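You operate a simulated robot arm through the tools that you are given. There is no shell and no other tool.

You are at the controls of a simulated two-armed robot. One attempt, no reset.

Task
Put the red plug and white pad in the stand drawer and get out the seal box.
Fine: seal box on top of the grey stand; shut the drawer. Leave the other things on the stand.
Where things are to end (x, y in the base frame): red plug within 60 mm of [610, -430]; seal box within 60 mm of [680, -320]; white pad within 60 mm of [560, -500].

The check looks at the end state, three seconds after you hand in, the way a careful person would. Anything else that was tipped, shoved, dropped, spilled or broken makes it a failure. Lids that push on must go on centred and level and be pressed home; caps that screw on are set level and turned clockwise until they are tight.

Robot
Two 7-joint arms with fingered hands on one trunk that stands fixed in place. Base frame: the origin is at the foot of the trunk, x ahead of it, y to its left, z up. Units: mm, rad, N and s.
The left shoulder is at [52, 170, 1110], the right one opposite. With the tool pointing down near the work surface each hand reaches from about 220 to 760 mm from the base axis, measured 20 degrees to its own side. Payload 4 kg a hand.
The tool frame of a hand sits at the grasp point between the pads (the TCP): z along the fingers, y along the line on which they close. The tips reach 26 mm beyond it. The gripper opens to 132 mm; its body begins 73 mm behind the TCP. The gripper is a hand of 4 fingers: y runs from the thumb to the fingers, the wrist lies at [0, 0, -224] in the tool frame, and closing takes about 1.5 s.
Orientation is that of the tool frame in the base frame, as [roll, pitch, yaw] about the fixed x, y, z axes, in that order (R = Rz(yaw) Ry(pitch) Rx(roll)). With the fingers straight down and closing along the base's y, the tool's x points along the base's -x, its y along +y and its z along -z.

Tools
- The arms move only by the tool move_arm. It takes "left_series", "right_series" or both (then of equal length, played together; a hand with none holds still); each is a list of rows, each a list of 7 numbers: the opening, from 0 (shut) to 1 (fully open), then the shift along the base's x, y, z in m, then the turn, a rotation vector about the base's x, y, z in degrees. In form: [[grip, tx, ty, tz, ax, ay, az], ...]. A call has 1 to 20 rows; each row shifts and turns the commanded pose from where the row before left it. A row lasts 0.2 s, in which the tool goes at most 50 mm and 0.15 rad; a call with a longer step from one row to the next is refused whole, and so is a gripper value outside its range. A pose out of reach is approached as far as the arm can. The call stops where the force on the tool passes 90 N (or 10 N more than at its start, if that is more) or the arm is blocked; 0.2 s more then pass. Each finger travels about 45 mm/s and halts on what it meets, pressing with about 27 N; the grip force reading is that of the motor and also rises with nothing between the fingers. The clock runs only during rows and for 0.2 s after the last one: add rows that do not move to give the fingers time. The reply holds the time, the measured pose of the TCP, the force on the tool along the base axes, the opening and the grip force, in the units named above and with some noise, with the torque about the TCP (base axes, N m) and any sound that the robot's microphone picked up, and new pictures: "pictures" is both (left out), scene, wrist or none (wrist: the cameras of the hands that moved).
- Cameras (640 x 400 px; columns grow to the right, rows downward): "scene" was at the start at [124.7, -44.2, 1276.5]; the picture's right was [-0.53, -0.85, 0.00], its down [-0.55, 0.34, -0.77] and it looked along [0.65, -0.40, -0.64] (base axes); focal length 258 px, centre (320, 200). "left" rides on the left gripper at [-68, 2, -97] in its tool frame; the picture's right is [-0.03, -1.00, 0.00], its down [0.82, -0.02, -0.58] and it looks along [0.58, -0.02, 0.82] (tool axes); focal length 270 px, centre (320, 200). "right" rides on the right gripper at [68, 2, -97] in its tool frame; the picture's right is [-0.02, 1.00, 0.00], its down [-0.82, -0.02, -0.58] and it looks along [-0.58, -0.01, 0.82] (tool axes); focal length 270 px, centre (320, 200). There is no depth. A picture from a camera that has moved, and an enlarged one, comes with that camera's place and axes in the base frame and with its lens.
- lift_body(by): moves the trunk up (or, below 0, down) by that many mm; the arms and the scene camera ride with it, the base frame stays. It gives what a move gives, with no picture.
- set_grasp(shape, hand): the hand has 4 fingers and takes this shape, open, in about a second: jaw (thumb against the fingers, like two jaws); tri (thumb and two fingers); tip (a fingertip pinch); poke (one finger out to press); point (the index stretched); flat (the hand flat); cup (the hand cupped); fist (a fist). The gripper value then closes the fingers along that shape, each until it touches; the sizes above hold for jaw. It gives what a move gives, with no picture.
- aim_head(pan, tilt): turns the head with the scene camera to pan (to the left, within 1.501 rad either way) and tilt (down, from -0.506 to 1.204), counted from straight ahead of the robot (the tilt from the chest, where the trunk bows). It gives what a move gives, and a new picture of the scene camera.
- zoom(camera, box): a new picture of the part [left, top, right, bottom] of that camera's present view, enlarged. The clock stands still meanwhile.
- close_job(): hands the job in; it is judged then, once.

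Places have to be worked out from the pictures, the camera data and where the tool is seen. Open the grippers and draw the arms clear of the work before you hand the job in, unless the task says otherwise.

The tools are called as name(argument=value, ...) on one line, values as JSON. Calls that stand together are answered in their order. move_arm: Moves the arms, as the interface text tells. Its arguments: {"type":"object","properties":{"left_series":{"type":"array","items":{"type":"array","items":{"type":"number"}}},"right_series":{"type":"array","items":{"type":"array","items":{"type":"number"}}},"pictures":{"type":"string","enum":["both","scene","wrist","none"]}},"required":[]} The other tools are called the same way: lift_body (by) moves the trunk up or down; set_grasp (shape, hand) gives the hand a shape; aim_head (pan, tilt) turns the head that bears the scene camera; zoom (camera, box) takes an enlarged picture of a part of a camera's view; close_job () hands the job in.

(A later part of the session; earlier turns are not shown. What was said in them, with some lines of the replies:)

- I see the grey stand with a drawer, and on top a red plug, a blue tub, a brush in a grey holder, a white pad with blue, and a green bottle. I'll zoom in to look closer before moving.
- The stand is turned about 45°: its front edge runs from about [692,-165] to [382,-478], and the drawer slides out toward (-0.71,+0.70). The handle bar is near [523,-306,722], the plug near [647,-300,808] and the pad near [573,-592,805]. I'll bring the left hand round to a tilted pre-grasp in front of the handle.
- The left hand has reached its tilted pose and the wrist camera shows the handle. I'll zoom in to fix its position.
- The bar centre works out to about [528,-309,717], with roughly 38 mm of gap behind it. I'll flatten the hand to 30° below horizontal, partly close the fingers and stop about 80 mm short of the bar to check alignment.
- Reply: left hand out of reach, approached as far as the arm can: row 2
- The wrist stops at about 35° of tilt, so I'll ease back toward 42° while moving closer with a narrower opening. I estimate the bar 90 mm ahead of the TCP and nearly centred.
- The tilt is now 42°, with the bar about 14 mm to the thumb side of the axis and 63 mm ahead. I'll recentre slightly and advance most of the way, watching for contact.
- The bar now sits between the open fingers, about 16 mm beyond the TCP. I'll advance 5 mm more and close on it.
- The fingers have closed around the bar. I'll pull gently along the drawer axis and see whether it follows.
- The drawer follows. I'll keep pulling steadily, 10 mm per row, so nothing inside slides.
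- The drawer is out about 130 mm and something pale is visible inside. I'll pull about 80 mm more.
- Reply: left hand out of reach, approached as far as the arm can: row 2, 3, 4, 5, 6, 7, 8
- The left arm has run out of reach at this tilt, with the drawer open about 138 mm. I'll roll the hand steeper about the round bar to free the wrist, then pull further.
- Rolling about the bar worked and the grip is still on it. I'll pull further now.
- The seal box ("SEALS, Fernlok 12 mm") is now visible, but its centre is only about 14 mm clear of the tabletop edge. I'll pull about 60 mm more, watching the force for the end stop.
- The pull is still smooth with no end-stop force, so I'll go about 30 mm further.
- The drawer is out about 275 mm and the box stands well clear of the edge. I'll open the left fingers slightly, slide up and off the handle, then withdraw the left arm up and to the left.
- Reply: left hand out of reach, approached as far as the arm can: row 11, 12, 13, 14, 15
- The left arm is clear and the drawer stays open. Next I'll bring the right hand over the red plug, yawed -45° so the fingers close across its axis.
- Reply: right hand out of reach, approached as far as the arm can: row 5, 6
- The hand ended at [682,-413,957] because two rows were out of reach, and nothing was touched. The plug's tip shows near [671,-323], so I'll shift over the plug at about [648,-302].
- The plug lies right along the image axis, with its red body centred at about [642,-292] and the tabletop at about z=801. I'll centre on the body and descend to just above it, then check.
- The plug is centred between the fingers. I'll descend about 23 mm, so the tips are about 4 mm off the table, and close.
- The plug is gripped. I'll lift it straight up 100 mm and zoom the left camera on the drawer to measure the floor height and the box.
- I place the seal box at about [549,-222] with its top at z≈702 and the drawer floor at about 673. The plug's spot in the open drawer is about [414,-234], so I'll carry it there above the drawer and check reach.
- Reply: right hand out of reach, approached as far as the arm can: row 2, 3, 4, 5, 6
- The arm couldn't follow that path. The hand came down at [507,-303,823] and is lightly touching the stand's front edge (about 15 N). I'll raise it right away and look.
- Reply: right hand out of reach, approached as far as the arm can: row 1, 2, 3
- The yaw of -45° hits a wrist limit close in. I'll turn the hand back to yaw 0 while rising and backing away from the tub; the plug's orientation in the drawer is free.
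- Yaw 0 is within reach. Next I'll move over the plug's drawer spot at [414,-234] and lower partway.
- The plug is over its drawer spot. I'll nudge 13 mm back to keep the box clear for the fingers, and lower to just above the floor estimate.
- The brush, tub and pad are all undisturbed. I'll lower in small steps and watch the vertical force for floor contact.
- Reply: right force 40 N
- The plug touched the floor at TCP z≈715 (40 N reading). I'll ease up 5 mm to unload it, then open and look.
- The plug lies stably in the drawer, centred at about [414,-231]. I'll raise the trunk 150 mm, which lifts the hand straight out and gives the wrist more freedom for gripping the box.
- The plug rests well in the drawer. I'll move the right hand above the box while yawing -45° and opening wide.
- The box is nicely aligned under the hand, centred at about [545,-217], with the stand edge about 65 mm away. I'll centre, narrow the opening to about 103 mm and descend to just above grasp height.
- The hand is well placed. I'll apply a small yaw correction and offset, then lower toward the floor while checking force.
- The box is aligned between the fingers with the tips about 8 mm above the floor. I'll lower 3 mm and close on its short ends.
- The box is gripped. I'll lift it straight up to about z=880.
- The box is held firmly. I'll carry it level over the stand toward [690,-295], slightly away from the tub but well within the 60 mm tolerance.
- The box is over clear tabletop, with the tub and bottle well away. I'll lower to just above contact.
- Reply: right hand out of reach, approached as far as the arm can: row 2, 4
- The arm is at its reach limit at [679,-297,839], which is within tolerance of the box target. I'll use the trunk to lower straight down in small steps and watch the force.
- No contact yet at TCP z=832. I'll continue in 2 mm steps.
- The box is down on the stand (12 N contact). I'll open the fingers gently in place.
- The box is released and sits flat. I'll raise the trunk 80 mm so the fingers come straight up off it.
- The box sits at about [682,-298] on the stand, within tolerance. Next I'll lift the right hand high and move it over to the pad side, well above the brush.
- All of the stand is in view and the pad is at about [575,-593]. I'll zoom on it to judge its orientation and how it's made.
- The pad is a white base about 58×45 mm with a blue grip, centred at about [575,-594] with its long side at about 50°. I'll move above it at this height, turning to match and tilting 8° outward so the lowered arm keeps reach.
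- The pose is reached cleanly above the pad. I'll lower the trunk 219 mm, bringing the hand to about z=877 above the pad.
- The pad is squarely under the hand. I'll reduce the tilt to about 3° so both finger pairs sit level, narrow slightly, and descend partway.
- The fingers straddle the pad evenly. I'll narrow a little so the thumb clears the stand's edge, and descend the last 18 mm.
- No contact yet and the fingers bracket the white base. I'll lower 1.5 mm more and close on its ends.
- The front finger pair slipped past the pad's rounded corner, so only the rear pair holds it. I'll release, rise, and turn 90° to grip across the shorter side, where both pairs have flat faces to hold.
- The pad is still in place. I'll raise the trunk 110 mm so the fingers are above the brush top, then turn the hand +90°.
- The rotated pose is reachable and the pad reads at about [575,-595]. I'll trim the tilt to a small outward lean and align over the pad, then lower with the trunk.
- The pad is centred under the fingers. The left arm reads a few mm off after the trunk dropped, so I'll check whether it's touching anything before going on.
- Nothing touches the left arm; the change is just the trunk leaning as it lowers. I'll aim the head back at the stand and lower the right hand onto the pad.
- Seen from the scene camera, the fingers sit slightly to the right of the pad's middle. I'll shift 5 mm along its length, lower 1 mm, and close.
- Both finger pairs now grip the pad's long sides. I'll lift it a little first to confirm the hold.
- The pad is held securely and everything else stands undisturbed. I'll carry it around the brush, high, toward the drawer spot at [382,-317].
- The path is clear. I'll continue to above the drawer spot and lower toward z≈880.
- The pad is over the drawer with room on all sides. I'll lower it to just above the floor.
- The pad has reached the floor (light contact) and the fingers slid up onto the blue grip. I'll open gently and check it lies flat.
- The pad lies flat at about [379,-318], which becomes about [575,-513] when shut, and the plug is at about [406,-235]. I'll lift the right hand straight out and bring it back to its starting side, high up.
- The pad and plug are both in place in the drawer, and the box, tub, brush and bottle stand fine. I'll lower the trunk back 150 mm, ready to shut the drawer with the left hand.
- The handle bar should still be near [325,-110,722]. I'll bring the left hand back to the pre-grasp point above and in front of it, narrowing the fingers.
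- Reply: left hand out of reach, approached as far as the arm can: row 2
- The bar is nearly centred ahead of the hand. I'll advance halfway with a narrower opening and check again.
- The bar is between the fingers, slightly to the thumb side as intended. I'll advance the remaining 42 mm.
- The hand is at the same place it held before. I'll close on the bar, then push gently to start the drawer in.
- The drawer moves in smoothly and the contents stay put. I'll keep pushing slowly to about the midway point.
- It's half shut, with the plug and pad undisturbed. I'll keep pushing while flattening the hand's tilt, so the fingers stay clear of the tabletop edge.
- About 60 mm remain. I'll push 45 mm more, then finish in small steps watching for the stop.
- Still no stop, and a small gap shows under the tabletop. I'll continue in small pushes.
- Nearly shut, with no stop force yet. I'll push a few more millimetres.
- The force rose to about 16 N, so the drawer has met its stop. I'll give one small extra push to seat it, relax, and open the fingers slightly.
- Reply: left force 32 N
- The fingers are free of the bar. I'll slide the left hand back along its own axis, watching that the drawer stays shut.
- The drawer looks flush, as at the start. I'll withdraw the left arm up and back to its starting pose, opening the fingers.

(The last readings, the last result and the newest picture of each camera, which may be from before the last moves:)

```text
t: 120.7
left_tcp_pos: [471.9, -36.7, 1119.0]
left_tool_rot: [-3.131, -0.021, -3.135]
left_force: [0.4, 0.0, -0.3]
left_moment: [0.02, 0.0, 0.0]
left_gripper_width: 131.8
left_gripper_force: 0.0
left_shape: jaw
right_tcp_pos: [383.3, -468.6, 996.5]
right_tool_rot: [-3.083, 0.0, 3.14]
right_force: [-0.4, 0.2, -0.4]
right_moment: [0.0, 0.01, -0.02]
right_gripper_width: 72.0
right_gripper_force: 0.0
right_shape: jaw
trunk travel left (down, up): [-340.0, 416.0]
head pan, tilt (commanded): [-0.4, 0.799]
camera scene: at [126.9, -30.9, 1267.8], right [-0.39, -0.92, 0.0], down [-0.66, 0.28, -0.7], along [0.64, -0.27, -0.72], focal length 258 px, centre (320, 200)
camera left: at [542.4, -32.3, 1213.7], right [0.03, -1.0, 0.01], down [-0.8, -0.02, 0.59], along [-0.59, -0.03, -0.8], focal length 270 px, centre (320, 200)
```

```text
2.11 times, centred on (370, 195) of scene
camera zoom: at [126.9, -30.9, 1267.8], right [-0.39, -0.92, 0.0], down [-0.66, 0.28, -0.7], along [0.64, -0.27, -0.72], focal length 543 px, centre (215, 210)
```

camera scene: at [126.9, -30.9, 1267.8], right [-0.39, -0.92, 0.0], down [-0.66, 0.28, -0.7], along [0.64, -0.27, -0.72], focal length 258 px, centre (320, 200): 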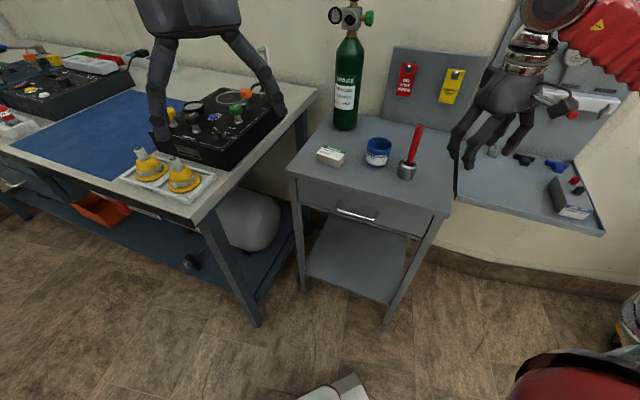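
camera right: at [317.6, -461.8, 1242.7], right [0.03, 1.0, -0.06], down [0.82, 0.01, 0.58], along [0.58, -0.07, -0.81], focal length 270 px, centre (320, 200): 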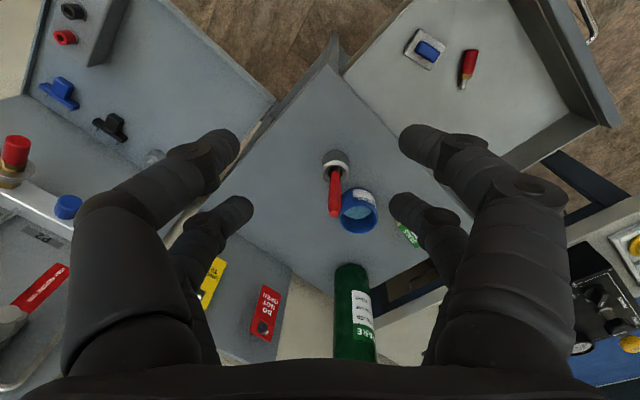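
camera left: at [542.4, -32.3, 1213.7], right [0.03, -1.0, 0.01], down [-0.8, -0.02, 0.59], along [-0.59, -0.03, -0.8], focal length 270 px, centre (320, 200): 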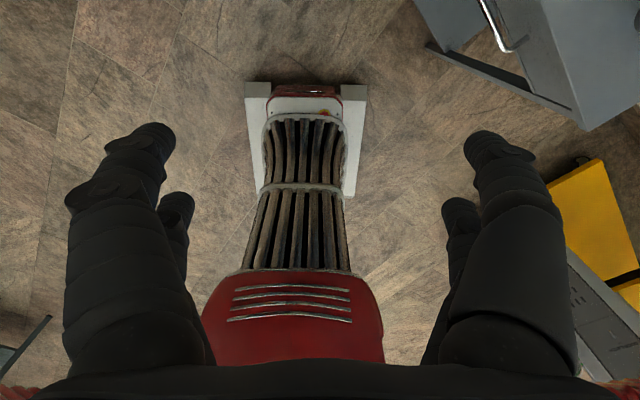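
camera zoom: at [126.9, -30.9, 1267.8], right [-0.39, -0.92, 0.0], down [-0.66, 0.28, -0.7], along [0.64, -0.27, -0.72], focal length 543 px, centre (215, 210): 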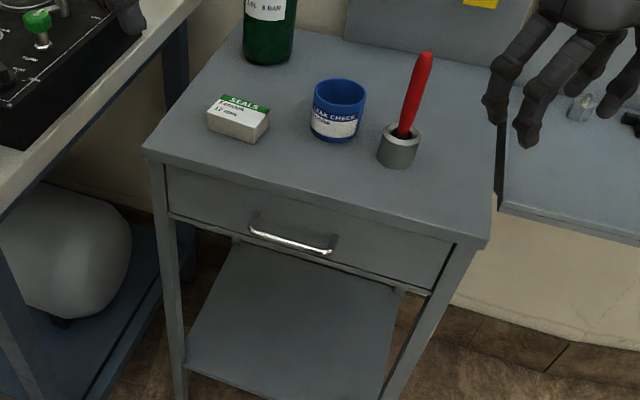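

The drawer is shut and the box is on top. I'll set the head to its starting aim and zoom to the same box for a direct comparison.

aim_head(pan=-0.553, tilt=0.696)

zoom(camera="scene", box=[240, 130, 430, 260])

```text
t: 121.4
left_tcp_pos: [471.0, -36.6, 1119.5]
left_tool_rot: [-3.129, -0.021, -3.135]
left_force: [-0.7, -1.6, 0.0]
left_moment: [0.01, 0.01, 0.03]
left_gripper_width: 132.1
left_gripper_force: 0.0
left_shape: jaw
right_tcp_pos: [383.4, -467.8, 996.2]
right_tool_rot: [-3.083, -0.001, 3.14]
right_force: [0.5, -0.6, 0.5]
right_moment: [-0.03, 0.04, -0.01]
right_gripper_width: 72.2
right_gripper_force: 0.0
right_shape: jaw
trunk travel left (down, up): [-340.0, 416.0]
head pan, tilt (commanded): [-0.553, 0.696]
camera scene: at [124.7, -44.1, 1276.4], right [-0.52, -0.85, 0.0], down [-0.55, 0.34, -0.77], along [0.65, -0.4, -0.64], focal length 258 px, centre (320, 200)
```

scene: 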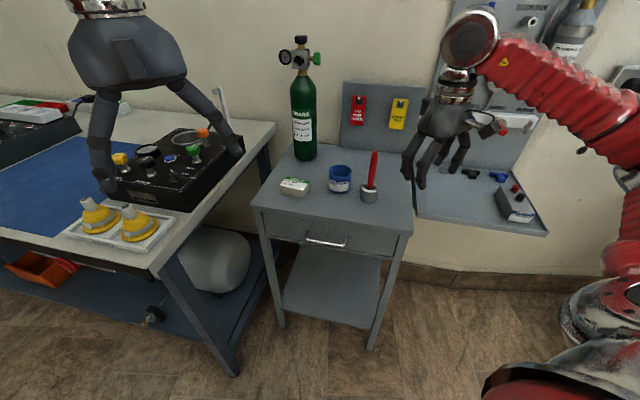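

```text
3.08 times, centred on (335, 195) of scene
camera zoom: at [124.7, -44.1, 1276.4], right [-0.52, -0.85, 0.0], down [-0.55, 0.34, -0.77], along [0.65, -0.4, -0.64], focal length 793 px, centre (274, 215)
```

zoom: 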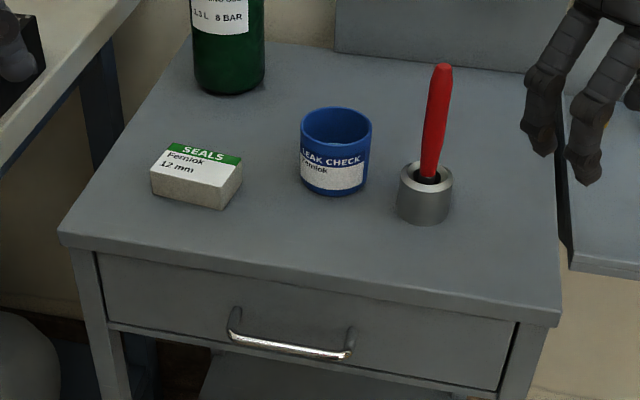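

The handle, tub, brush and bottle match the first picture exactly, the drawer is fully shut, and the box is at about [678,-298] on top. I'll draw the right hand up and back with the gripper open before handing in.

move_arm(right_series=[[0.7, -0.01, -0.01, 0.02, 0, 0, 0], [0.85, -0.01, -0.01, 0.02, 0, 0, 0], [1.0, -0.01, -0.01, 0.02, 0, 0, 0], [1.0, 0, 0, 0, 0, 0, 0], [1.0, 0, 0, 0, 0, 0, 0]], pictures="scene")

```text
t: 122.6
left_tcp_pos: [470.9, -36.3, 1119.3]
left_tool_rot: [-3.13, -0.02, -3.136]
left_force: [-0.9, -0.4, 0.1]
left_moment: [-0.01, -0.02, 0.02]
left_gripper_width: 132.1
left_gripper_force: 0.1
left_shape: jaw
right_tcp_pos: [362.6, -488.7, 1043.3]
right_tool_rot: [-3.081, 0.002, -3.136]
right_force: [-0.1, -0.5, -0.1]
right_moment: [0.01, -0.05, 0.01]
right_gripper_width: 132.0
right_gripper_force: 0.1
right_shape: jaw
right hand out of reach, approached as far as the arm can: row 3
trunk travel left (down, up): [-340.0, 416.0]
head pan, tilt (commanded): [-0.553, 0.696]
camera scene: at [123.6, -43.7, 1276.7], right [-0.53, -0.85, 0.0], down [-0.55, 0.34, -0.77], along [0.65, -0.4, -0.64], focal length 258 px, centre (320, 200)
```

scene: 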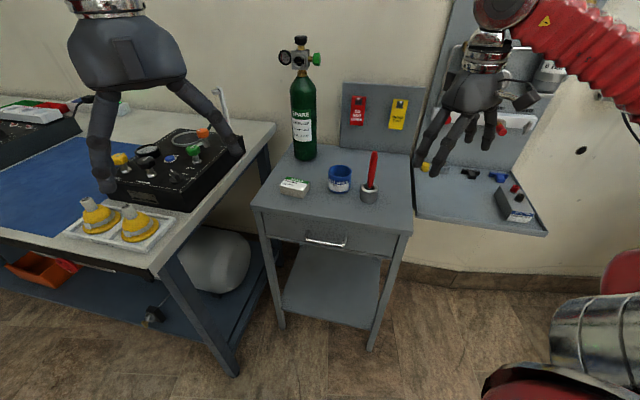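

Both arms are clear with grippers open. The drawer is shut with the plug and pad inside, the seal box sits on the stand, and nothing else has moved. I'm handing in the job.

close_job()

```text
The job is handed in.
```

I put the red plug and the white pad in the stand drawer, set the seal box on top of the grey stand, shut the drawer and handed the job in. I don't have the check's result.

My estimates of where things ended, from the camera pictures:

| Item | Final position (x, y) | Target | Off by about |
|---|---|---|---|
| Seal box (on the stand) | [678, -298] | [680, -320] | 22 mm |
| Red plug (in the drawer) | [603, -426] | [610, -430] | 8 mm |
| White pad (in the drawer) | [573, -508] | [560, -500] | 15 mm |

The plug and pad figures were measured with the drawer open and shifted by how far it slid. I could not see them once it was shut.

- **Drawer:** it was pushed to its stop, and the handle lines up with the first picture.
- **Other things on the stand:** the tub, brush and bottle look the same as in the first picture.
- **Edge touch:** while carrying the plug, the right hand lightly touched the stand's front edge (about 15–18 N). I lifted off at once, and nothing moved or was marked that I could see.
- **Arms:** both are drawn clear with the grippers open.
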